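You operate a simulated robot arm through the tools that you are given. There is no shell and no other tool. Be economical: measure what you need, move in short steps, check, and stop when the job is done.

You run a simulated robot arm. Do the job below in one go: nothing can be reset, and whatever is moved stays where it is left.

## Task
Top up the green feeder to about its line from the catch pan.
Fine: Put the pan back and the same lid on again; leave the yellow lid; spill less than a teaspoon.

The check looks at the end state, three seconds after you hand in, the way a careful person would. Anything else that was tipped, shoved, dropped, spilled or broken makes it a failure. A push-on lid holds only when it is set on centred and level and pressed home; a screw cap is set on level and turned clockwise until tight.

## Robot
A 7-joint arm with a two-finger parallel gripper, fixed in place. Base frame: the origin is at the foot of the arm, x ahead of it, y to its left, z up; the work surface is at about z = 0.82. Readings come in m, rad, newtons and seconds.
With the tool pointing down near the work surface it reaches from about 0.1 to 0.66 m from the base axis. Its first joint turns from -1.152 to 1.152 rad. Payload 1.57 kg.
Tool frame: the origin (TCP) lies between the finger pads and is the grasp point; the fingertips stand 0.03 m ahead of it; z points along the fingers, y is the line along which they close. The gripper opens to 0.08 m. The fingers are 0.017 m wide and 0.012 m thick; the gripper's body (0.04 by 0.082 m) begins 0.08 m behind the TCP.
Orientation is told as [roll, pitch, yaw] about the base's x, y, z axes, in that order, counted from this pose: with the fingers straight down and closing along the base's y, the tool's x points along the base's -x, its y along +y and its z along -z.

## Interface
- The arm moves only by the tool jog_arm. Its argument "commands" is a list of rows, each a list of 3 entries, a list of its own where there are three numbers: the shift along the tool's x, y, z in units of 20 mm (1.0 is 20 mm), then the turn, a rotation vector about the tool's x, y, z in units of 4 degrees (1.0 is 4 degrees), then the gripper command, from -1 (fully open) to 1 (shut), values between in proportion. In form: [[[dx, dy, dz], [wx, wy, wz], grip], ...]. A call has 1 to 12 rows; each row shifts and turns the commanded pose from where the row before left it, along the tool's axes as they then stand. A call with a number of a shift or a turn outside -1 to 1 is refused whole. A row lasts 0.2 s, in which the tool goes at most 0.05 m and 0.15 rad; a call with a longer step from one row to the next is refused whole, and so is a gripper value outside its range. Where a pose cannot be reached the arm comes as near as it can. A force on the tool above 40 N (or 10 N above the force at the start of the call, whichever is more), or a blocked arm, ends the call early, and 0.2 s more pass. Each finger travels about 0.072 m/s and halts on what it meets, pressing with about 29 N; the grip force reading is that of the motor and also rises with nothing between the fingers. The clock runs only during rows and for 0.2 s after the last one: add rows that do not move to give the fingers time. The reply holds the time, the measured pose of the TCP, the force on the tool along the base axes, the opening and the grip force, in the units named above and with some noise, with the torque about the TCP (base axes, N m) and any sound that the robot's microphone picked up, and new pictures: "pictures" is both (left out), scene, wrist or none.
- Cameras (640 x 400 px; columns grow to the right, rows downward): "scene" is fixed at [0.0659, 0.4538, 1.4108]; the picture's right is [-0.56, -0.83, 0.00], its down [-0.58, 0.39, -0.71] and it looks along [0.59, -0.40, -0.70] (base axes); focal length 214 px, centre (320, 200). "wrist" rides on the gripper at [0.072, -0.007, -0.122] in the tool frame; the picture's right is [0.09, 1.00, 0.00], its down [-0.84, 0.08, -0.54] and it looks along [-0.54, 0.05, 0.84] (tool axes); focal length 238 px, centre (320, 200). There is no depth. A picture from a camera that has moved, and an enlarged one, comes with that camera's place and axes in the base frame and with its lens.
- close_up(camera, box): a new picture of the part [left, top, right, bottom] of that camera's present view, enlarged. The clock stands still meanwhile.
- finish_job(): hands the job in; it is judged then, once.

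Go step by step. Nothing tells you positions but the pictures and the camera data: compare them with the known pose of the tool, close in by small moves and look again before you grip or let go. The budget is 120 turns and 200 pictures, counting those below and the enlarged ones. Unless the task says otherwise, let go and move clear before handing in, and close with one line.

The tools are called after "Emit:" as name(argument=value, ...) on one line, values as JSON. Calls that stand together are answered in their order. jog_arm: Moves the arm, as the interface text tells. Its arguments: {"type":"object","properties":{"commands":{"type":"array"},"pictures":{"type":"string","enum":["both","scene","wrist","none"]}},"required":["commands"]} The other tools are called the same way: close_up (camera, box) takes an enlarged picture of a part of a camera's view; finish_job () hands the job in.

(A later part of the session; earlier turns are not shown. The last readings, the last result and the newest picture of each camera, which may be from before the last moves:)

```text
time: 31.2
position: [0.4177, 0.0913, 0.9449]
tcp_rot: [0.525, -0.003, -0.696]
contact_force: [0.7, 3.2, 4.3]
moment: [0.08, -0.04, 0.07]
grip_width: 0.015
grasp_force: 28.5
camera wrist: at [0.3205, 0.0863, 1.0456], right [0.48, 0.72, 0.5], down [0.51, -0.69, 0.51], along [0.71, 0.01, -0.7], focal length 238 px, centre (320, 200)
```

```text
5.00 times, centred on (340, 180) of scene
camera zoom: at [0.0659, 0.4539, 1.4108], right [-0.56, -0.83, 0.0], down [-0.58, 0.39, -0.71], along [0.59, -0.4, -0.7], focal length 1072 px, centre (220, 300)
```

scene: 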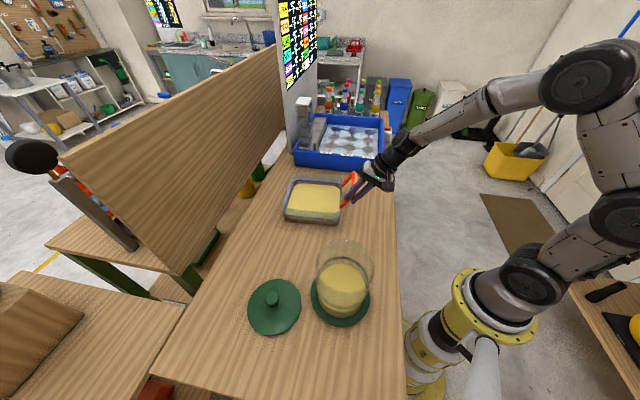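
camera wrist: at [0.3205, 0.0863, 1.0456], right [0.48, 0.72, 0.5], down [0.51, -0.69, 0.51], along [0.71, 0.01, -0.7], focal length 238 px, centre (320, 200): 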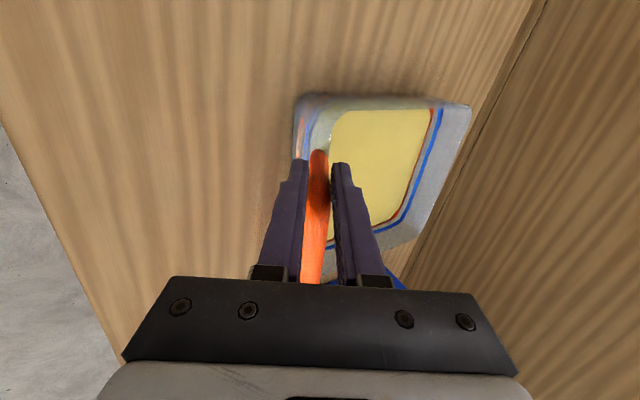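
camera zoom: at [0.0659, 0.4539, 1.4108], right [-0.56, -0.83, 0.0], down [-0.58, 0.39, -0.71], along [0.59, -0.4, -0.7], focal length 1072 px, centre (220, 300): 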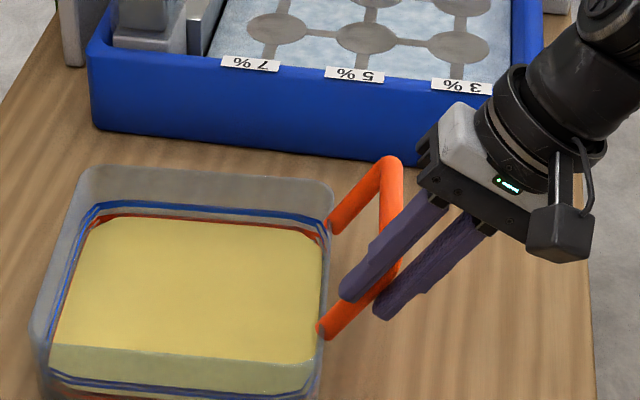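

Gripped at 15 mm and the pan hasn't moved. I'll do a test lift of a few mm and read the forces.

Emit:
jog_arm(commands=[[[0, 0.1, -0.17], [0, 0, 0], 1], [[0, 0.1, -0.17], [0, 0, 0], 1], [[0, 0, 0], [0, 0, 0], 1]], pictures="none")

Emit:
close_up(camera="scene", box=[280, 150, 380, 230])

```text
time: 32.0
position: [0.4185, 0.0898, 0.9512]
tcp_rot: [0.523, 0.003, -0.696]
contact_force: [0.0, 1.1, -4.5]
moment: [-0.17, 0.47, 0.02]
grip_width: 0.0148
grasp_force: 29.3
```

```text
5.00 times, centred on (330, 190) of scene
camera zoom: at [0.066, 0.4539, 1.4108], right [-0.56, -0.83, 0.0], down [-0.58, 0.39, -0.71], along [0.59, -0.4, -0.7], focal length 1072 px, centre (270, 250)
```

zoom: 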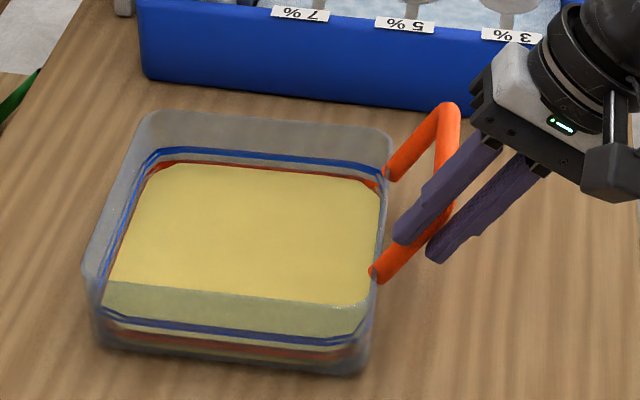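

Force is −4.5 N with 0.5 Nm so far, so the far side is probably still on the bench. I'll lift a few mm more.

Emit:
jog_arm(commands=[[[0, 0.1, -0.17], [0, 0, 0], 1], [[0, 0.1, -0.17], [0, 0, 0], 1], [[0, 0.1, -0.17], [0, 0, 0], 1], [[0, 0, 0], [0, 0, 0], 1]], pictures="none")

Emit:
close_up(camera="scene", box=[280, 150, 380, 230])

```text
time: 33.0
position: [0.4189, 0.0906, 0.9623]
tcp_rot: [0.524, -0.001, -0.699]
contact_force: [0.1, 0.0, -0.2]
moment: [-0.02, 0.04, 0.0]
grip_width: 0.0002
grasp_force: 21.8
```

```text
5.00 times, centred on (330, 190) of scene
camera zoom: at [0.0659, 0.4538, 1.4108], right [-0.56, -0.83, 0.0], down [-0.58, 0.39, -0.71], along [0.59, -0.4, -0.7], focal length 1072 px, centre (270, 250)
```

zoom: 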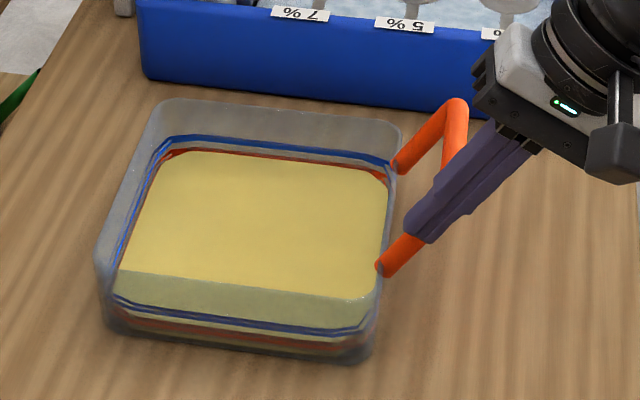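

The leg slipped out of the grip and the pan shifted about a centimetre, with nothing spilled. The torque is too much for a round tube, so I'll back off and grip a flat wall instead.

Emit:
jog_arm(commands=[[[0, 0, -1], [0, 0, 0], 1], [[0, 0, -1], [0, 0, 0], 1], [[0, 0, -1], [0, 0, 0], 0], [[0, 0, -1], [0, 0, 0], -1], [[0, 0, -1], [0, 0, 0], -1], [[0, 0, -1], [1, 0, 0], -1], [[0, 0, -1], [1, 0, 0], -1], [[0, 0, 0], [1, 0, 0], -1], [[0, 0, 0], [1, 0, 0], -1], [[0, 0, 0], [1, 0, 0], -1], [[0, 0, 0], [1, 0, 0], -1], [[0, 0, 0], [1, 0, 0], -1]])

Emit:
close_up(camera="scene", box=[270, 160, 370, 230])

```text
time: 35.6
position: [0.3736, 0.0378, 1.085]
tcp_rot: [0.032, 0.0, -0.699]
contact_force: [0.4, -0.2, 0.3]
moment: [0.03, -0.03, 0.0]
grip_width: 0.0799
grasp_force: 0.1
camera wrist: at [0.3113, 0.0759, 1.2062], right [0.57, 0.82, 0.03], down [0.68, -0.49, 0.54], along [0.46, -0.29, -0.84], focal length 238 px, centre (320, 200)
```

scene: 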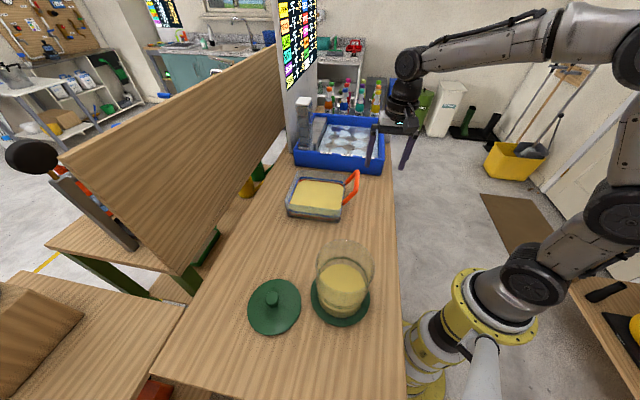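
wrist: 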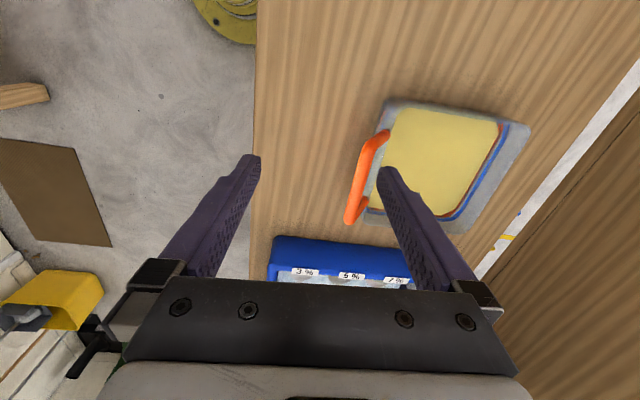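

```text
5.71 times, centred on (320, 195) of scene
camera zoom: at [0.0659, 0.4538, 1.4108], right [-0.56, -0.83, 0.0], down [-0.58, 0.39, -0.71], along [0.59, -0.4, -0.7], focal length 1226 px, centre (320, 229)
```

zoom: 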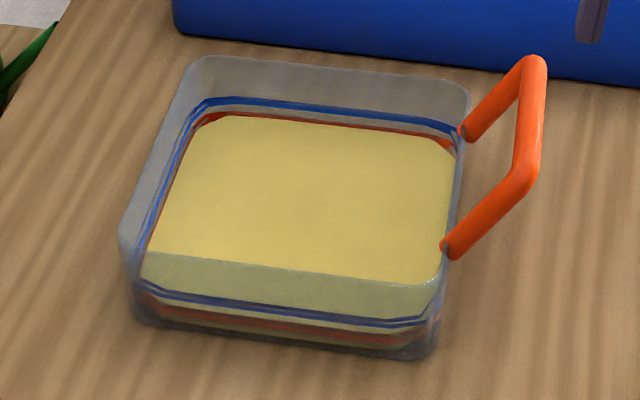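

The pan moved about 2 cm and rotated about 3°; I'll restore that when I put it back. Next is a grip on the flat near wall, centred around (0.496, 0.192), so I'll rotate the tool to straddle it.

Emit:
jog_arm(commands=[[[0, 0, 0], [0.46, 0, 0], -1], [[0, 0, 0], [0, 0, -1], -1], [[0, 0, 0], [0, 0, -1], -1], [[0, 0, 0], [0, 0, -1], -1], [[0, 0, 0], [0, 0, -1], -1], [[0, 0, 0], [0, 0, -1], -1], [[0, 0, 0], [0, 0, -1], -1], [[0, 0, 0], [0, 0, -1], -1], [[0, 0, 0], [0, 0, -1], -1], [[0, 0, 0], [0, 0, -1], -1], [[0, 0, 0], [0, 0, -1], -1], [[0, 0, 0], [0, 0, -1], -1]], pictures="none")

Emit:
jog_arm(commands=[[[0, 0, 0], [0, 0, -1], -1], [[0, 0, 0], [0, 0, -1], -1], [[0, 0, 0], [0, 0, -1], -1], [[0, 0, 0], [0, 0, -1], -1], [[0, 0, 0], [0, 0, -1], -1], [[0, 0, 0], [0, 0, -1], -1], [[0, 0, 0], [0, 0, -1], -1], [[0, 0, 0], [0, 0, -1], -1], [[0, 0, 0], [0, 0, -1], -1], [[0, 0, 0], [0, 0, -1], -1], [[0, 0, 0], [0, 0, -0.8], -1]], pictures="none")

Emit:
jog_arm(commands=[[[-0.98, 0.07, 0], [0, 0, 0], -1], [[-0.98, 0.07, 0], [0, 0, 0], -1], [[-0.98, 0.07, 0], [0, 0, 0], -1], [[-0.98, 0.07, 0], [0, 0, 0], -1], [[-0.98, 0.07, 0], [0, 0, 0], -1], [[-0.98, 0.07, 0], [0, 0, 0], -1], [[-0.98, 0.07, 0], [0, 0, 0], -1], [[-0.98, 0.07, 0], [0, 0, 0], -1], [[-0.98, 0.07, 0], [0, 0, 0], -1], [[-0.98, 0.07, 0], [0, 0, 0], -1]])

```text
time: 38.2
position: [0.3734, 0.0388, 1.0845]
tcp_rot: [0.002, -0.002, 0.071]
contact_force: [0.2, -0.2, -0.2]
moment: [0.03, -0.03, 0.01]
grip_width: 0.0799
grasp_force: 0.0
```

```text
time: 40.6
position: [0.3752, 0.0391, 1.0852]
tcp_rot: [0.0, -0.004, 0.826]
contact_force: [0.1, -0.5, 0.1]
moment: [0.03, 0.02, 0.02]
grip_width: 0.08
grasp_force: 0.1
```

```text
time: 42.8
position: [0.4965, 0.1924, 1.0855]
tcp_rot: [0.001, -0.004, 0.823]
contact_force: [-0.1, -0.1, 0.2]
moment: [0.0, -0.02, -0.01]
grip_width: 0.0801
grasp_force: 0.0
camera wrist: at [0.4518, 0.1351, 1.2067], right [-0.79, 0.61, 0.0], down [0.51, 0.67, 0.54], along [0.33, 0.43, -0.84], focal length 238 px, centre (320, 200)
```

scene: 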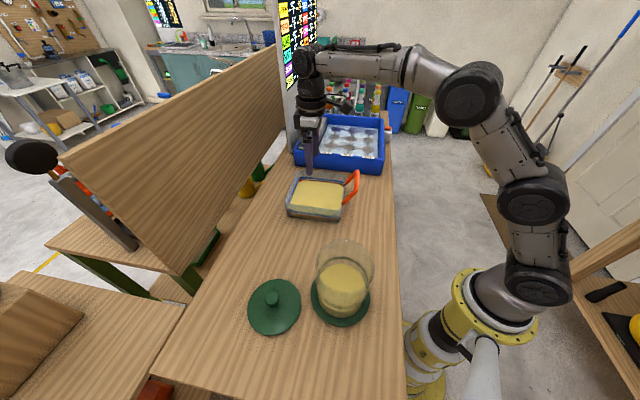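
wrist: 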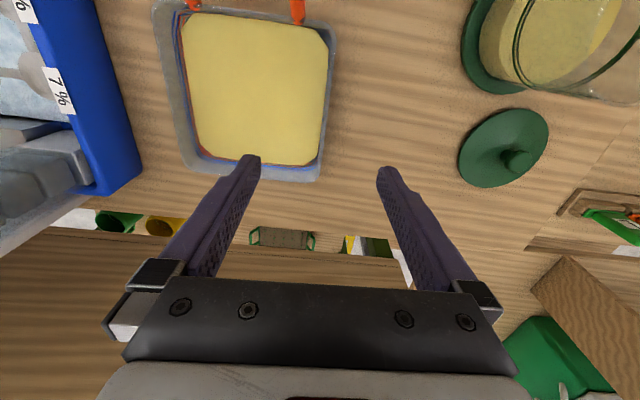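

Emit:
close_up(camera="wrist", box=[150, 0, 350, 200])

```text
2.00 times, centred on (250, 100) of wrist
camera zoom: at [0.4518, 0.1351, 1.2067], right [-0.79, 0.61, 0.0], down [0.51, 0.67, 0.54], along [0.33, 0.43, -0.84], focal length 477 px, centre (460, 400)
```

zoom: 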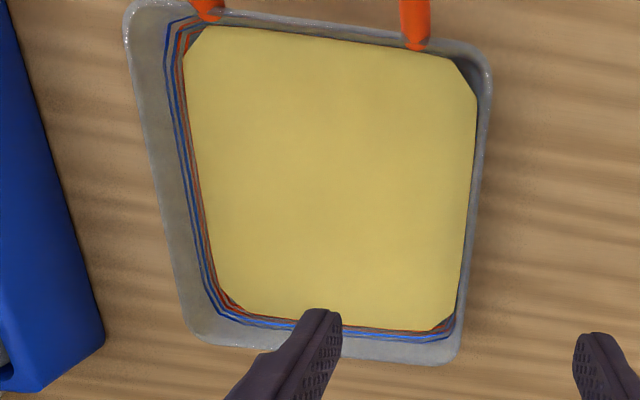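

The near wall is parallel to the pads, with its centre about 4.5 mm off in tool y. I'll shift and lower to just above the rim.

Emit:
jog_arm(commands=[[[0.15, 0.22, 0.92], [0, 0, 0], -1], [[0, 0, 0.92], [0, 0, 0], -1], [[0, 0, 0.92], [0, 0, 0], -1], [[0, 0, 0.92], [0, 0, 0], -1], [[0, 0, 0.92], [0, 0, 0], -0.6], [[0, 0, 0.92], [0, 0, 0], -0.4], [[0, 0, 0.92], [0, 0, 0], -0.4], [[0, 0, 0.92], [0, 0, 0], -0.4], [[0, 0, 0.92], [0, 0, 0], -0.4]])

Emit:
close_up(camera="wrist", box=[180, 60, 460, 290])

Emit:
close_up(camera="scene", box=[270, 130, 370, 230])

```text
time: 44.8
position: [0.4924, 0.193, 0.9198]
tcp_rot: [-0.002, -0.005, 0.825]
contact_force: [0.3, 0.4, 0.5]
moment: [-0.03, -0.02, -0.02]
grip_width: 0.0559
grasp_force: 0.0
camera wrist: at [0.4478, 0.1346, 1.0414], right [-0.79, 0.61, 0.0], down [0.51, 0.67, 0.54], along [0.33, 0.43, -0.84], focal length 238 px, centre (320, 200)
```

scene: 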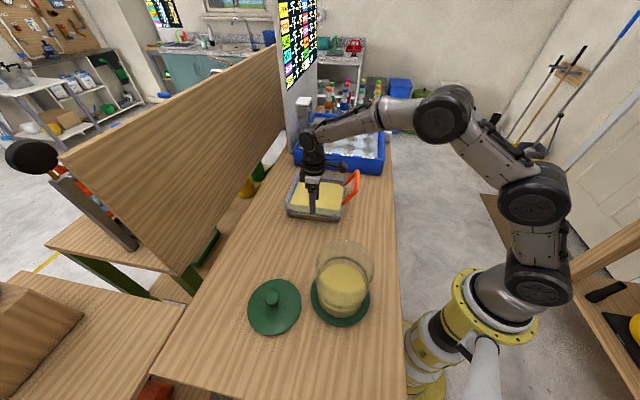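
wrist: 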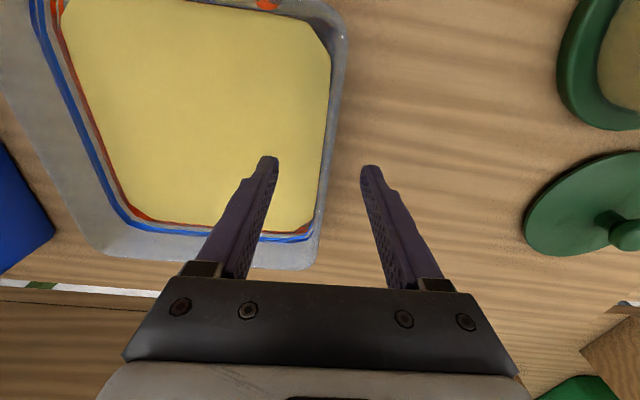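

```text
1.74 times, centred on (320, 175) of wrist
camera zoom: at [0.4478, 0.1346, 1.0414], right [-0.79, 0.61, 0.0], down [0.51, 0.67, 0.54], along [0.33, 0.43, -0.84], focal length 414 px, centre (320, 244)
```

zoom: 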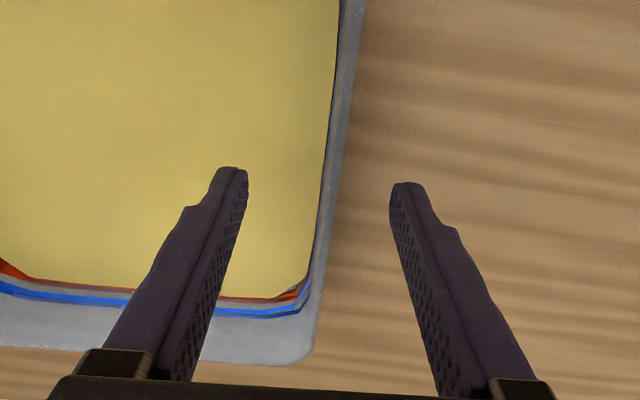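

```text
4.00 times, centred on (320, 180) of scene
camera zoom: at [0.0659, 0.4538, 1.4108], right [-0.56, -0.83, 0.0], down [-0.58, 0.39, -0.71], along [0.59, -0.4, -0.7], focal length 858 px, centre (320, 280)
```

zoom: 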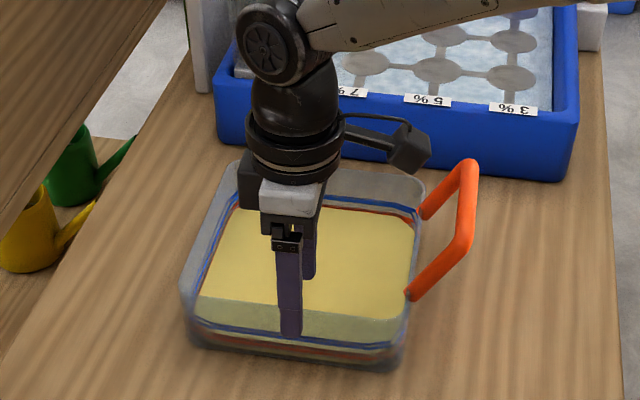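

The wall is between the fingers, still about 4.5 mm off-centre. I'll shift and lower to TCP z≈0.865, watching the force.

Emit:
jog_arm(commands=[[[0, 0.22, 0.5], [0, 0, 0], -0.4], [[0, 0, 0.6], [0, 0, 0], -0.4], [[0, 0, 0.6], [0, 0, 0], -0.4], [[0, 0, 0.5], [0, 0, 0], -0.4], [[0, 0, 0.4], [0, 0, 0], -0.4]])

Emit:
close_up(camera="wrist", box=[180, 60, 460, 290])

Emit:
close_up(camera="scene", box=[270, 130, 370, 230])

```text
time: 46.0
position: [0.4885, 0.197, 0.8676]
tcp_rot: [0.0, -0.001, 0.825]
contact_force: [1.3, 0.2, -0.2]
moment: [0.03, 0.01, 0.01]
grip_width: 0.0561
grasp_force: 0.1
camera wrist: at [0.4445, 0.1383, 0.9891], right [-0.79, 0.61, 0.0], down [0.51, 0.67, 0.54], along [0.33, 0.43, -0.84], focal length 238 px, centre (320, 200)
```

scene: 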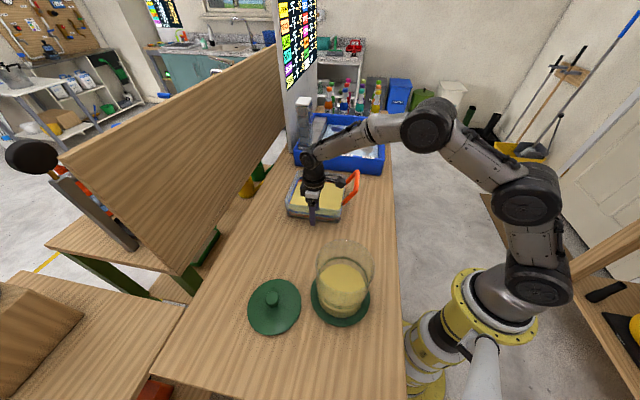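
wrist: 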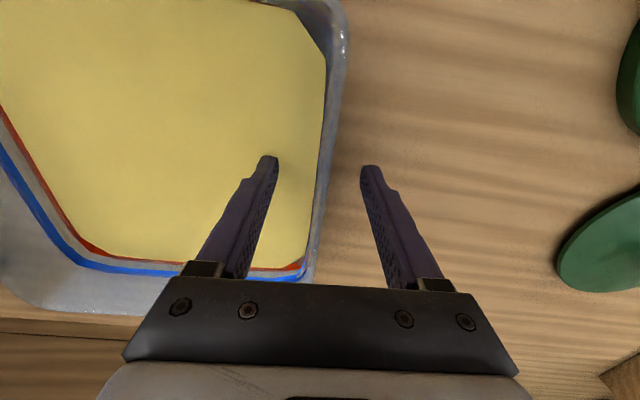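

```text
1.74 times, centred on (320, 175) of wrist
camera zoom: at [0.4445, 0.1383, 0.9891], right [-0.79, 0.61, 0.0], down [0.51, 0.67, 0.54], along [0.33, 0.43, -0.84], focal length 414 px, centre (320, 244)
```

zoom: 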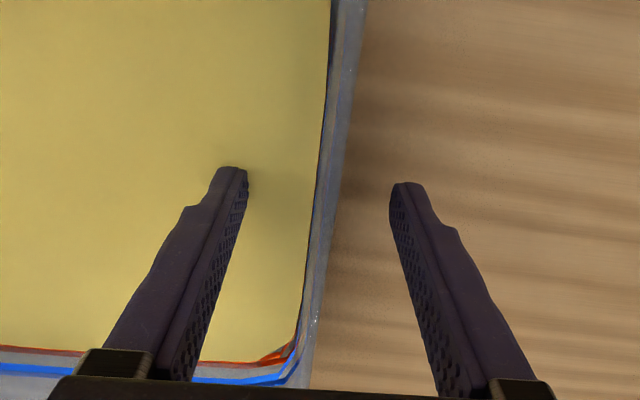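

```text
4.00 times, centred on (320, 180) of scene
camera zoom: at [0.0659, 0.4538, 1.4108], right [-0.56, -0.83, 0.0], down [-0.58, 0.39, -0.71], along [0.59, -0.4, -0.7], focal length 858 px, centre (320, 280)
```

zoom: 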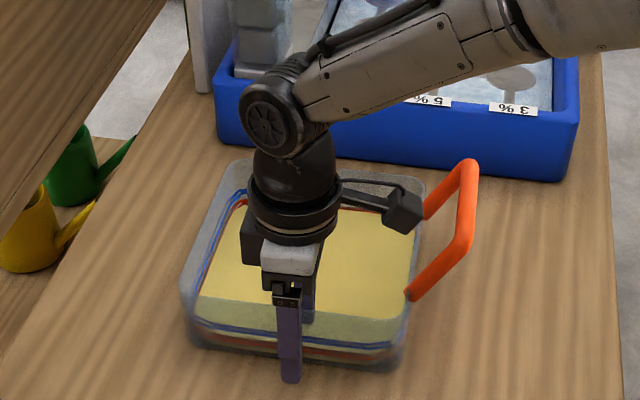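

I'll lower a little more, then close on the wall.

Emit:
jog_arm(commands=[[[0, 0, 0.2], [0, 0, 0], -0.4], [[0, 0, 0.15], [0, 0, 0], -0.4], [[0, 0, 0], [0, 0, 0], 0.2], [[0, 0, 0], [0, 0, 0], 0.6], [[0, 0, 0], [0, 0, 0], 1], [[0, 0, 0], [0, 0, 0], 1], [[0, 0, 0], [0, 0, 0], 1]])

Emit:
close_up(camera="wrist", box=[180, 60, 460, 290])

Emit:
close_up(camera="scene", box=[270, 130, 370, 230])

```text
time: 47.6
position: [0.4891, 0.1958, 0.8608]
tcp_rot: [-0.001, -0.001, 0.823]
contact_force: [-0.4, -0.5, 0.2]
moment: [0.06, -0.15, -0.28]
grip_width: 0.0036
grasp_force: 25.1
camera wrist: at [0.4441, 0.1383, 0.9822], right [-0.79, 0.61, 0.0], down [0.51, 0.67, 0.54], along [0.33, 0.43, -0.84], focal length 238 px, centre (320, 200)
```

scene: 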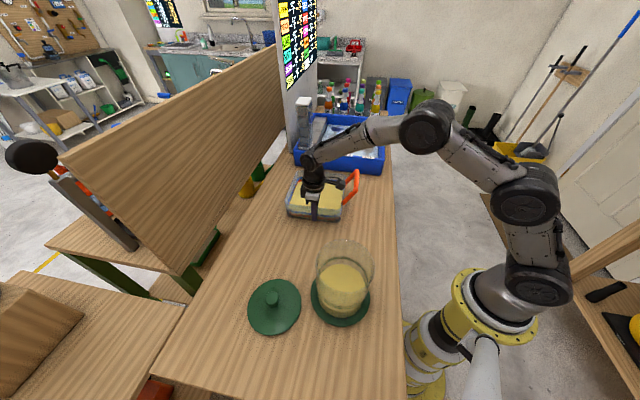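
wrist: 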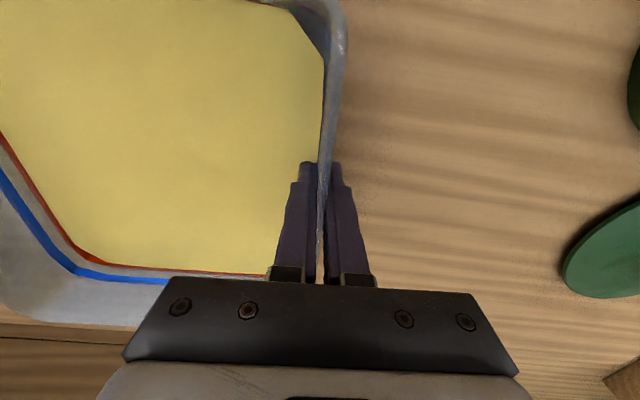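

```text
1.74 times, centred on (320, 175) of wrist
camera zoom: at [0.4441, 0.1383, 0.9822], right [-0.79, 0.61, 0.0], down [0.51, 0.67, 0.54], along [0.33, 0.43, -0.84], focal length 414 px, centre (320, 244)
```

zoom: 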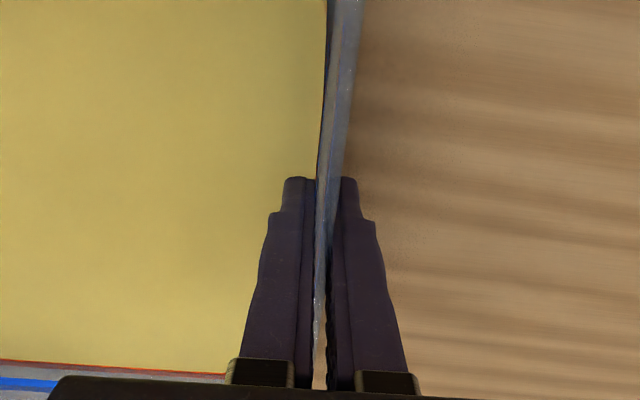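

```text
4.00 times, centred on (320, 180) of scene
camera zoom: at [0.0659, 0.4538, 1.4108], right [-0.56, -0.83, 0.0], down [-0.58, 0.39, -0.71], along [0.59, -0.4, -0.7], focal length 858 px, centre (320, 280)
```

zoom: 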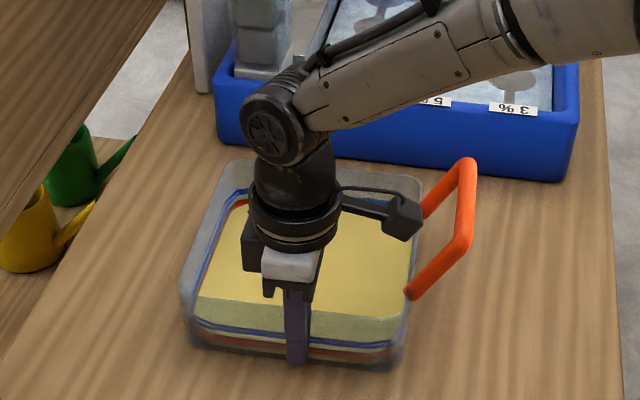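

The wall is gripped at 3.6 mm with full pad contact. I'll test-lift a few mm.

Emit:
jog_arm(commands=[[[0, 0, -0.15], [0, 0, 0], 1], [[0, 0, -0.15], [0, 0, 0], 1], [[0, 0, 0], [0, 0, 0], 1]], pictures="none")

Emit:
close_up(camera="scene", box=[270, 130, 370, 230])

```text
time: 48.4
position: [0.4883, 0.1957, 0.8656]
tcp_rot: [0.002, -0.003, 0.827]
contact_force: [0.0, -0.9, -5.8]
moment: [0.46, 0.38, 0.0]
grip_width: 0.0034
grasp_force: 24.8
```

```text
4.00 times, centred on (320, 180) of scene
camera zoom: at [0.066, 0.4538, 1.4108], right [-0.56, -0.83, 0.0], down [-0.58, 0.39, -0.71], along [0.59, -0.4, -0.7], focal length 858 px, centre (320, 280)
```

zoom: 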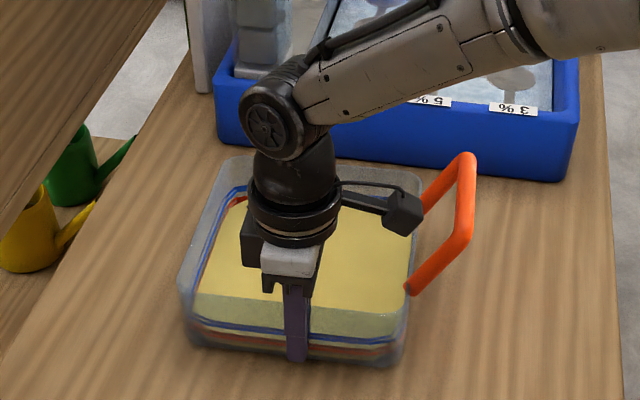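

Force 5.8 N with 0.6 Nm gives a lever of about 0.10 m, so the whole pan is probably off the bench at roughly 0.6 kg. I'll lift more to confirm.

Emit:
jog_arm(commands=[[[0, 0, -0.2], [0, 0, 0], 1], [[0, 0, -0.3], [0, 0, 0], 1], [[0, 0, -0.3], [0, 0, 0], 1], [[0, 0, 0], [0, 0, 0], 1]], pictures="none")

Emit:
close_up(camera="scene", box=[270, 130, 370, 230])

```text
time: 49.4
position: [0.4891, 0.196, 0.8832]
tcp_rot: [-0.001, -0.001, 0.823]
contact_force: [0.1, -0.6, -5.1]
moment: [0.42, 0.37, 0.02]
grip_width: 0.0039
grasp_force: 24.8
```

```text
4.00 times, centred on (320, 180) of scene
camera zoom: at [0.066, 0.4538, 1.4108], right [-0.56, -0.83, 0.0], down [-0.58, 0.39, -0.71], along [0.59, -0.4, -0.7], focal length 858 px, centre (320, 280)
```

zoom: 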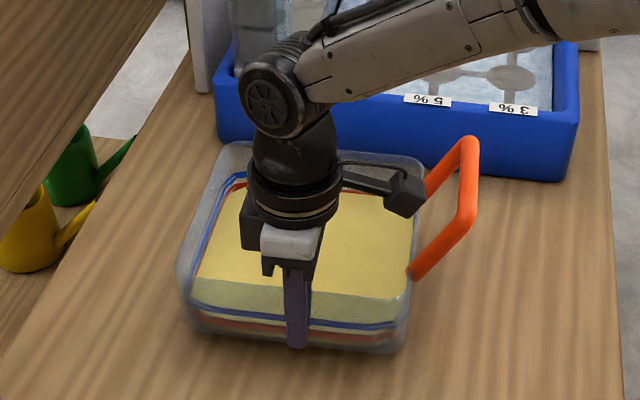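

The pan is held steady at about 5.3 N and level. I'll lift it high enough to clear the feeder rim.

Emit:
jog_arm(commands=[[[0, 0, -0.5], [0, 0, 0], 1], [[0, 0, -0.9], [0, 0, 0], 1], [[0, 0, -0.9], [0, 0, 0], 1], [[0, 0, -0.9], [0, 0, 0], 1], [[0, 0, -0.9], [0, 0, 0], 1], [[0, 0, -0.9], [0, 0, 0], 1], [[0, 0, -0.9], [0, 0, 0], 1], [[0, 0, -0.9], [0, 0, 0], 1], [[0, 0, -0.9], [0, 0, 0], 1], [[0, 0, -0.9], [0, 0, 0], 1], [[0, 0, -0.9], [0, 0, 0], 1], [[0, 0, -0.5], [0, 0, 0], 1]])

```text
time: 52.0
position: [0.4881, 0.1958, 1.0831]
tcp_rot: [-0.001, -0.004, 0.826]
contact_force: [-0.2, -0.8, -5.6]
moment: [0.42, 0.36, 0.0]
grip_width: 0.0041
grasp_force: 24.6
camera wrist: at [0.4441, 0.1386, 1.2034], right [-0.79, 0.61, 0.0], down [0.51, 0.67, 0.54], along [0.33, 0.43, -0.84], focal length 238 px, centre (320, 200)
```

scene: 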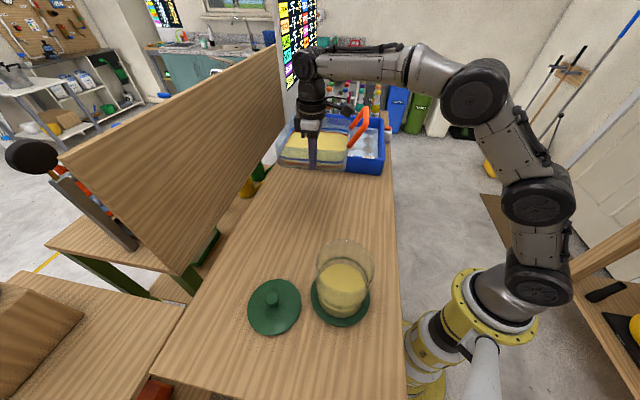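
wrist: 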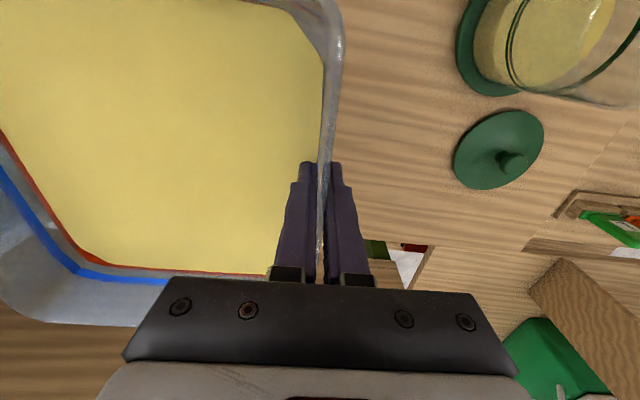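

Solid hold. I'll go up another 8 cm and start yawing the pan.

Emit:
jog_arm(commands=[[[0, 0, -0.8], [0, 0, 0], 1], [[0, 0, -0.8], [0, 0, 0], 1], [[0, 0, -0.8], [0, 0, 0], 1], [[0, 0, -0.8], [0, 0, 0], 1], [[0, 0, -0.8], [0, 0, 0.5], 1], [[0, 0, 0], [0, 0, 0.8], 1], [[0, 0, 0], [0, 0, 0.9], 1], [[0, 0, 0], [0, 0, 0.9], 1], [[0, 0, 0], [0, 0, 0.9], 1], [[0, 0, 0], [0, 0, 0.9], 1], [[0, 0, 0], [0, 0, 0.9], 1], [[0, 0, 0], [0, 0, 0.8], 1]], pictures="scene")

Emit:
jog_arm(commands=[[[0, 0, 0], [0, 0, 0.8], 1], [[0, 0, 0], [0, 0, 0.9], 1], [[0, 0, 0], [0, 0, 0.9], 1], [[0, 0, 0], [0, 0, 0.9], 1], [[0, 0, 0], [0, 0, 0.9], 1], [[0, 0, 0], [0, 0, 0.9], 1], [[0, 0, 0], [0, 0, 0.9], 1], [[0, 0, 0], [0, 0, 0.9], 1], [[0, 0, 0], [0, 0, 0.9], 1], [[0, 0, 0], [0, 0, 0.1], 1]])

```text
time: 54.6
position: [0.4881, 0.1961, 1.1635]
tcp_rot: [0.002, 0.0, 0.364]
contact_force: [-0.1, 0.2, -5.6]
moment: [0.53, 0.12, 0.02]
grip_width: 0.0038
grasp_force: 24.4
```

scene: 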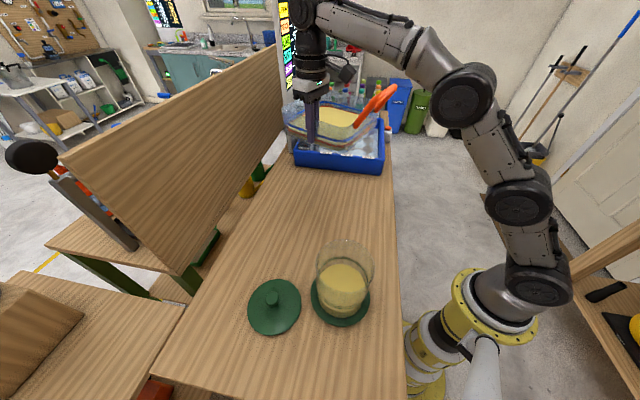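

```text
time: 56.8
position: [0.4878, 0.1963, 1.1631]
tcp_rot: [0.003, -0.001, -0.203]
contact_force: [-0.1, -0.1, -6.3]
moment: [0.55, -0.21, -0.01]
grip_width: 0.0041
grasp_force: 24.8
camera wrist: at [0.4157, 0.2034, 1.2841], right [0.11, 0.99, 0.0], down [0.83, -0.09, 0.54], along [0.54, -0.06, -0.84], focal length 238 px, centre (320, 200)
```

scene: 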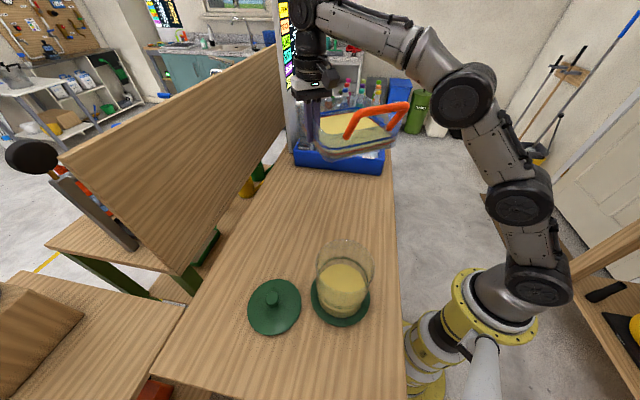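
wrist: 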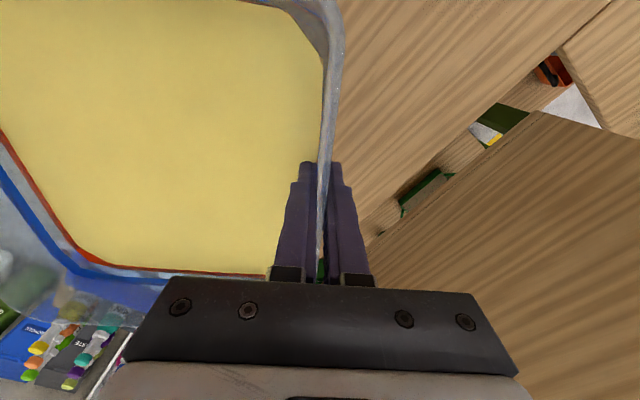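

The pan is level and yawed. I'll carry it towards the feeder in two stages.

Emit:
jog_arm(commands=[[[0.4, 0.5, 0], [0, 0, 0], 1], [[0.75, 0.9, 0], [0, 0, 0], 1], [[0.75, 0.9, 0], [0, 0, 0], 1], [[0.75, 0.9, 0], [0, 0, 0], 1], [[0.75, 0.9, 0], [0, 0, 0], 1], [[0.75, 0.9, 0], [0, 0, 0], 1], [[0.4, 0.5, 0], [0, 0, 0], 1]], pictures="scene")

```text
time: 58.4
position: [0.4214, 0.3231, 1.164]
tcp_rot: [0.0, -0.003, -0.201]
contact_force: [-0.3, -1.3, -6.0]
moment: [0.54, -0.17, -0.01]
grip_width: 0.0039
grasp_force: 24.2
```

scene: 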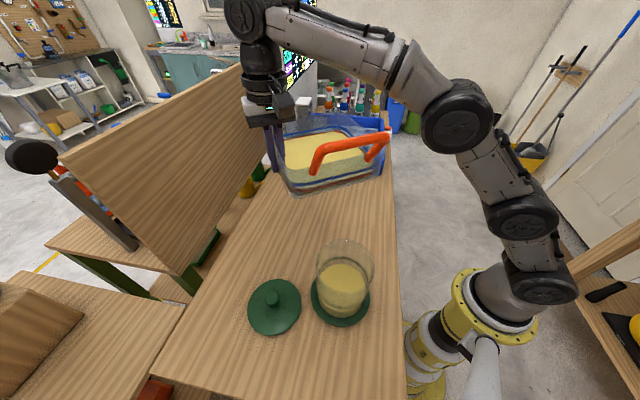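

Emit:
jog_arm(commands=[[[0.4, 0.5, 0], [0, 0, 0], 1], [[0.7, 0.9, 0], [0, 0, 0], 1], [[0.7, 0.9, 0], [0, 0, 0], 1], [[0.7, 0.9, 0], [0, 0, 0], 1], [[0.7, 0.9, 0], [0, 0, 0], 1], [[0.5, 0.6, 0], [0, 0, 0], 1], [[0.3, 0.4, 0], [0, 0, 0], 1]])

Emit:
close_up(camera="scene", box=[220, 120, 460, 340])

```text
time: 60.0
position: [0.3599, 0.4241, 1.1568]
tcp_rot: [0.002, -0.001, -0.203]
contact_force: [0.0, 0.8, -5.5]
moment: [0.53, -0.15, 0.02]
grip_width: 0.0037
grasp_force: 24.5
out of reach, approached as far as the arm can: row 6, 7
camera wrist: at [0.2881, 0.4316, 1.2788], right [0.11, 0.99, 0.0], down [0.83, -0.09, 0.54], along [0.54, -0.06, -0.84], focal length 238 px, centre (320, 200)
```

scene: 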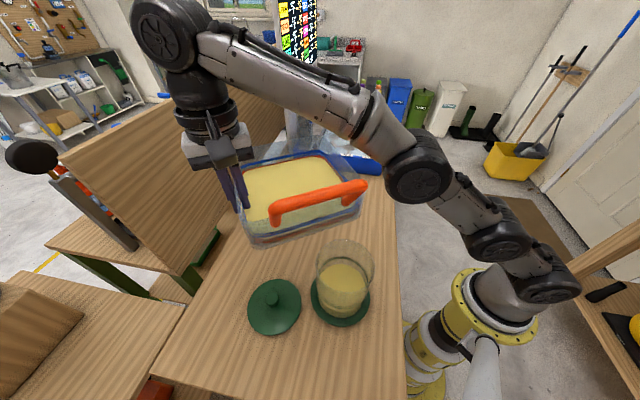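
wrist: 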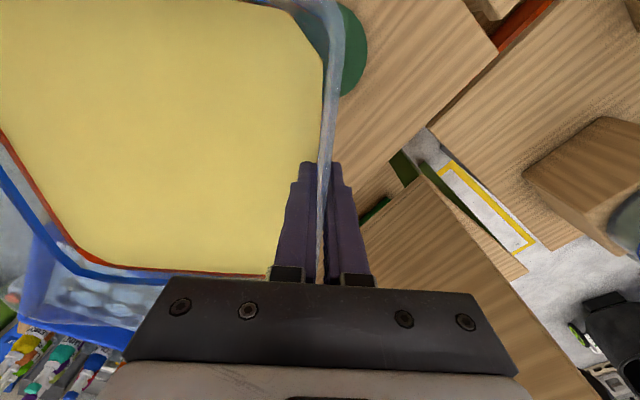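

```text
1.82 times, centred on (340, 230) of scene
camera zoom: at [0.066, 0.4539, 1.4108], right [-0.56, -0.83, 0.0], down [-0.58, 0.39, -0.71], along [0.59, -0.4, -0.7], focal length 390 px, centre (284, 146)
```

zoom: 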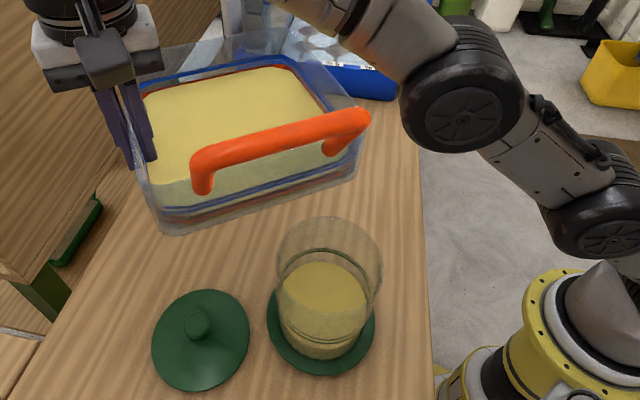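

The straight reach ends here, and the handle side is close to the elbow. Instead I'll yaw further and pour from the corner away from the handle, starting with a test of that yaw.

Emit:
jog_arm(commands=[[[-0.2, -1, 0], [0, 0, 0.3], 1], [[0, 0, 0], [0, 0, 0.7], 1], [[0, 0, 0], [0, 0, 0.9], 1], [[0, 0, 0], [0, 0, 0.9], 1], [[0, 0, 0], [0, 0, 0.9], 1], [[0, 0, 0], [0, 0, 0.9], 1], [[0, 0, 0], [0, 0, 0.9], 1], [[0, 0, 0], [0, 0, 0.9], 1], [[0, 0, 0], [0, 0, 0.9], 1], [[0, 0, 0], [0, 0, 0.7], 1]])

```text
time: 62.2
position: [0.361, 0.4031, 1.1567]
tcp_rot: [0.003, -0.001, -0.762]
contact_force: [-0.9, 0.5, -6.9]
moment: [0.37, -0.39, -0.02]
grip_width: 0.0036
grasp_force: 24.8
camera wrist: at [0.3037, 0.4478, 1.2785], right [0.62, 0.78, 0.0], down [0.66, -0.52, 0.54], along [0.43, -0.33, -0.84], focal length 238 px, centre (320, 200)
```

scene: 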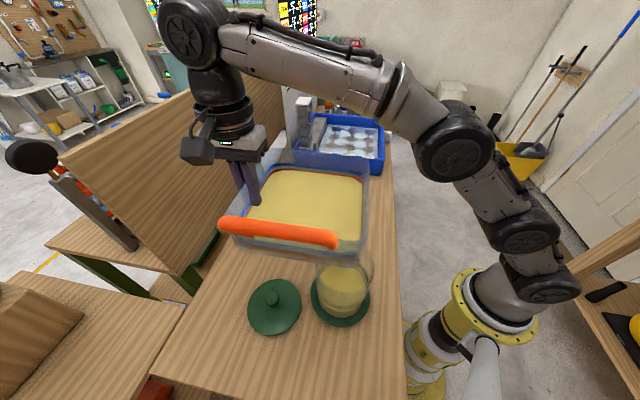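
wrist: 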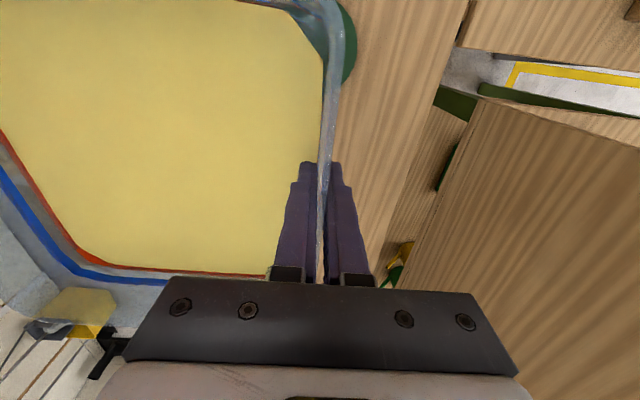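

Emit:
jog_arm(commands=[[[0, 0, 0], [0, 0, 0.6], 1], [[0, 0, 0], [0, 0, 0.9], 1], [[0, 0, 0], [0, 0, 0.9], 1], [[0, 0, 0], [0, 0, 0.9], 1], [[0, 0, 0], [0, 0, 0.9], 1], [[0, 0, 0], [0, 0, 0.9], 1], [[0, 0, 0], [0, 0, 0.9], 1], [[0, 0, 0], [0, 0, 0.9], 1], [[0, 0, 0], [0, 0, 0.9], 1], [[0, 0, 0], [0, 0, 0.9], 1], [[0, 0, 0], [0, 0, 0.5], 1]])

```text
time: 64.6
position: [0.3608, 0.4017, 1.1564]
tcp_rot: [0.002, 0.0, -1.403]
contact_force: [0.8, -0.9, -5.5]
moment: [0.07, -0.58, -0.02]
grip_width: 0.0037
grasp_force: 24.6
camera wrist: at [0.3413, 0.4727, 1.2781], right [0.97, 0.26, 0.0], down [0.21, -0.81, 0.54], along [0.14, -0.52, -0.84], focal length 238 px, centre (320, 200)
```

scene: 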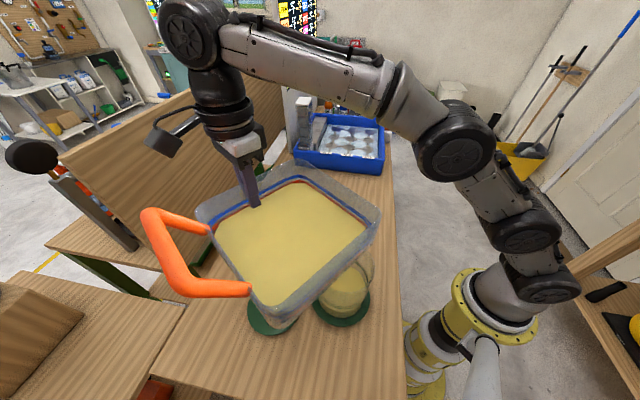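
wrist: 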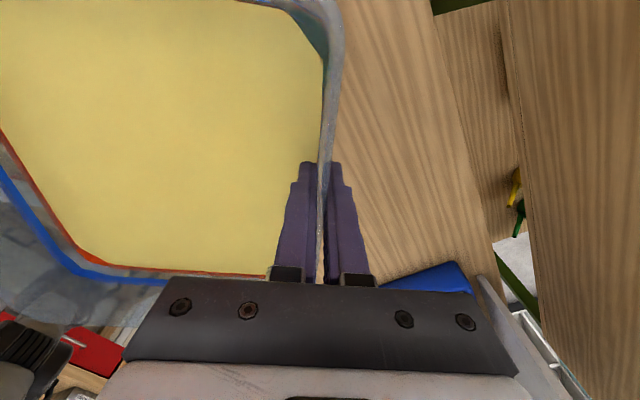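

This orientation is reachable, and the pour corner is on the feeder side at about (0.20, 0.285). I'll tilt slightly, 8°, and move so the corner sits over the feeder's centre.

Emit:
jog_arm(commands=[[[0, 0, 0], [-0.707, 0.707, 0], 1], [[0, 0, 0], [-0.707, 0.707, 0], 1], [[-0.12, 0.36, 0], [0, 0, 0], 1], [[-0.12, 0.36, 0], [0, 0, 0], 1], [[-0.12, 0.36, 0], [0, 0, 0], 1], [[-0.12, 0.36, 0], [0, 0, 0], 1]])

Emit:
close_up(camera="scene", box=[220, 150, 420, 340])

```text
time: 66.0
position: [0.3917, 0.3987, 1.159]
tcp_rot: [0.1, 0.1, -1.398]
contact_force: [0.7, 0.2, -5.6]
moment: [0.06, -0.57, 0.02]
grip_width: 0.0039
grasp_force: 24.4
camera wrist: at [0.3618, 0.4541, 1.2851], right [0.96, 0.25, 0.11], down [0.18, -0.87, 0.46], along [0.21, -0.42, -0.88], focal length 238 px, centre (320, 200)
```

scene: 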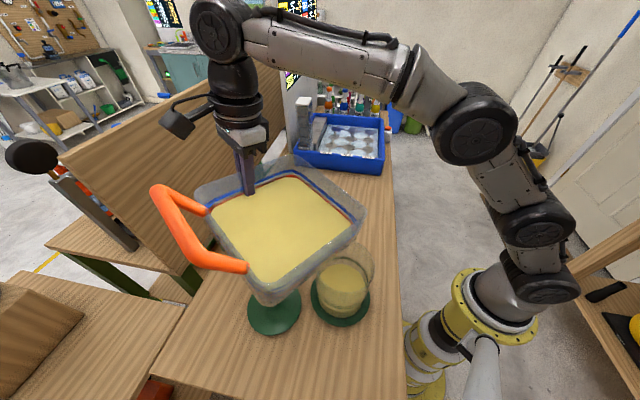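
wrist: 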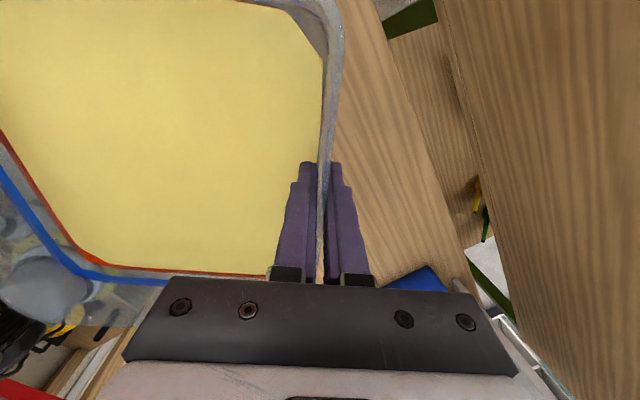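

```text
2.11 times, centred on (320, 245) of scene
camera zoom: at [0.066, 0.4539, 1.4108], right [-0.56, -0.83, 0.0], down [-0.58, 0.39, -0.71], along [0.59, -0.4, -0.7], focal length 452 px, centre (320, 105)
```

zoom: 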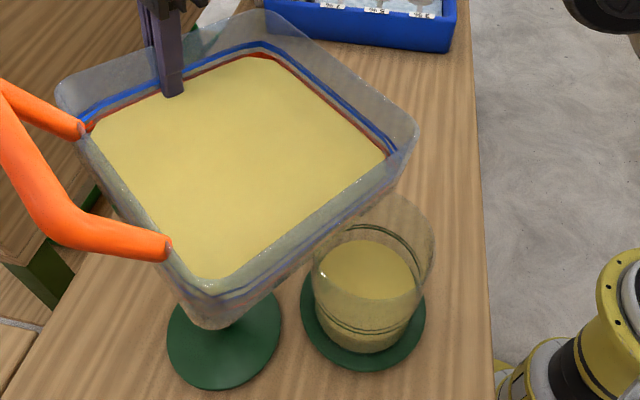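

The seed surface isn't levelling with tilt, so it holds an angle of repose. The corner is about 2 cm beyond centre, so I'll pull back along the pour line while tilting to 16°.

Emit:
jog_arm(commands=[[[0.2, 0.2, 0.05], [-0.35, 0.35, 0], 1], [[0.2, 0.2, 0.07], [-0.35, 0.35, 0], 1], [[0.2, 0.2, 0.1], [-0.35, 0.35, 0], 1], [[0.2, 0.2, 0.1], [-0.35, 0.35, 0], 1], [[0, 0, 0], [0, 0, 0], 1]])

Emit:
close_up(camera="scene", box=[220, 150, 420, 340])

```text
time: 67.2
position: [0.4047, 0.4183, 1.1559]
tcp_rot: [0.201, 0.196, -1.384]
contact_force: [0.1, 0.3, -5.9]
moment: [0.07, -0.53, 0.02]
grip_width: 0.0037
grasp_force: 24.3
camera wrist: at [0.3644, 0.4594, 1.2862], right [0.95, 0.23, 0.21], down [0.14, -0.92, 0.37], along [0.28, -0.32, -0.9], focal length 238 px, centre (320, 200)
```

scene: 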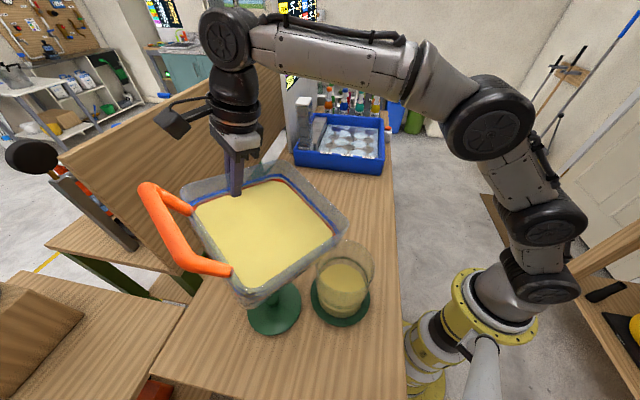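
wrist: 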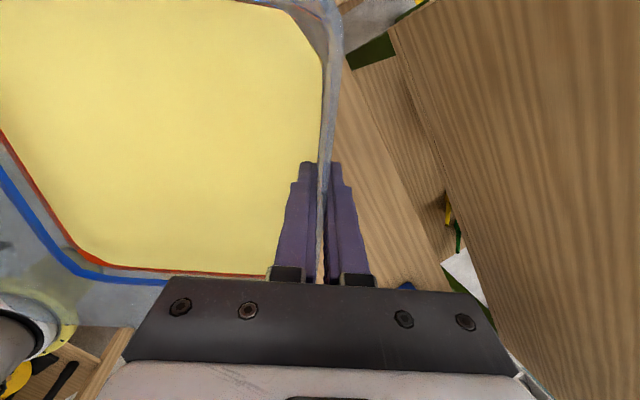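

```text
2.11 times, centred on (320, 245) of scene
camera zoom: at [0.066, 0.4539, 1.4108], right [-0.56, -0.83, 0.0], down [-0.58, 0.39, -0.71], along [0.59, -0.4, -0.7], focal length 452 px, centre (320, 105)
```

zoom: 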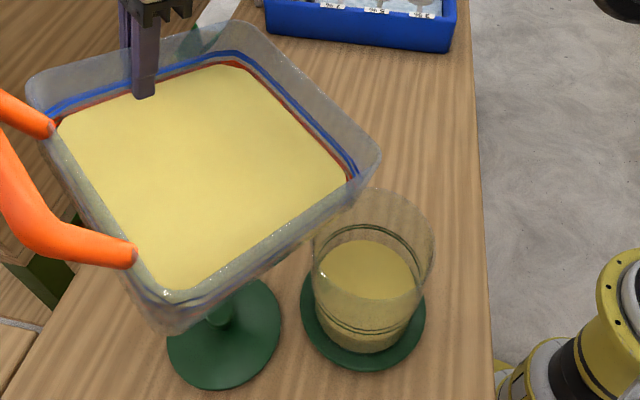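

The corner is now right above the feeder's centre. I'll continue tilting in small steps and watch for flow.

Emit:
jog_arm(commands=[[[0, 0, 0], [-0.35, 0.35, 0], 1], [[0, 0, 0], [-0.35, 0.35, 0], 1], [[0, 0, 0], [-0.35, 0.35, 0], 1], [[0, 0, 0], [0, 0, 0], 1]], pictures="none")

Emit:
close_up(camera="scene", box=[220, 150, 420, 340])

```text
time: 68.2
position: [0.4024, 0.4184, 1.1565]
tcp_rot: [0.278, 0.27, -1.364]
contact_force: [0.4, 0.1, -5.8]
moment: [0.03, -0.57, 0.04]
grip_width: 0.0038
grasp_force: 24.8
```

```text
2.11 times, centred on (320, 245) of scene
camera zoom: at [0.066, 0.4539, 1.4108], right [-0.56, -0.83, 0.0], down [-0.58, 0.39, -0.71], along [0.59, -0.4, -0.7], focal length 452 px, centre (320, 105)
```

zoom: 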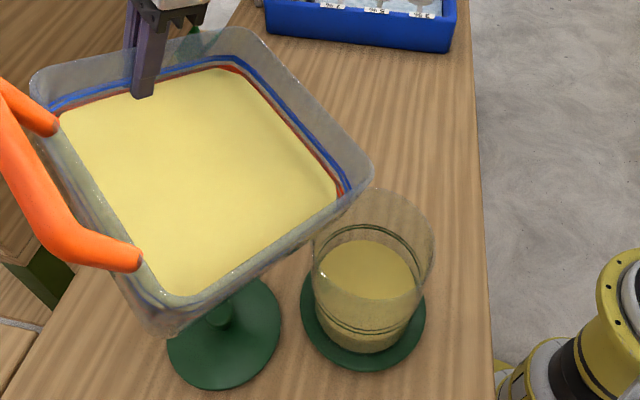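

Emit:
jog_arm(commands=[[[0, 0, 0], [-0.35, 0.35, 0], 1], [[0, 0, 0], [-0.35, 0.35, 0], 1], [[0, 0, 0], [0, 0, 0], 1]], pictures="none")

Emit:
close_up(camera="scene", box=[220, 150, 420, 340])

```text
time: 69.0
position: [0.4037, 0.4174, 1.1582]
tcp_rot: [0.33, 0.314, -1.35]
contact_force: [-0.1, 0.3, -6.0]
moment: [0.01, -0.5, 0.02]
grip_width: 0.0039
grasp_force: 24.3
```

```text
2.11 times, centred on (320, 245) of scene
camera zoom: at [0.066, 0.4539, 1.4108], right [-0.56, -0.83, 0.0], down [-0.58, 0.39, -0.71], along [0.59, -0.4, -0.7], focal length 452 px, centre (320, 105)
```

zoom: 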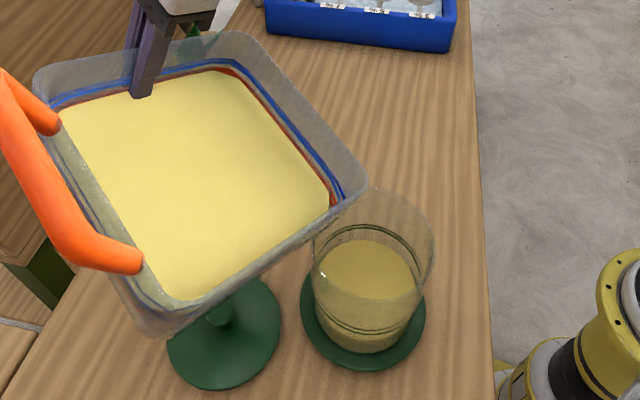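

Emit:
jog_arm(commands=[[[-0.1, -0.1, -0.05], [-0.35, 0.35, 0], 1], [[-0.1, -0.1, -0.05], [-0.35, 0.35, 0], 1], [[0, 0, 0], [0, 0, 0], 1]], pictures="none")

Emit:
close_up(camera="scene", box=[220, 150, 420, 340])

```text
time: 69.8
position: [0.401, 0.4124, 1.1559]
tcp_rot: [0.389, 0.361, -1.329]
contact_force: [-0.3, 0.1, -5.2]
moment: [-0.02, -0.52, 0.0]
grip_width: 0.004
grasp_force: 24.3
```

```text
2.11 times, centred on (320, 245) of scene
camera zoom: at [0.066, 0.4539, 1.4108], right [-0.56, -0.83, 0.0], down [-0.58, 0.39, -0.71], along [0.59, -0.4, -0.7], focal length 452 px, centre (320, 105)
```

zoom: 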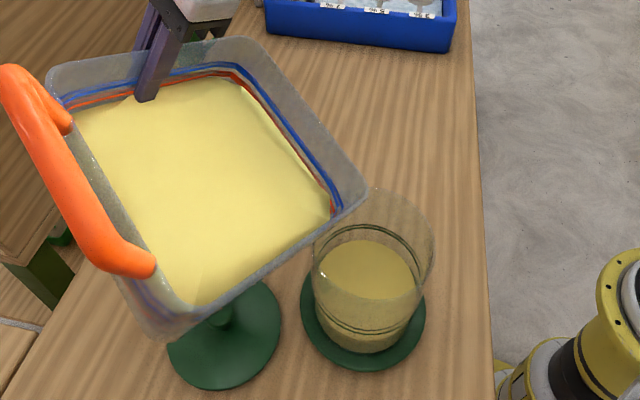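

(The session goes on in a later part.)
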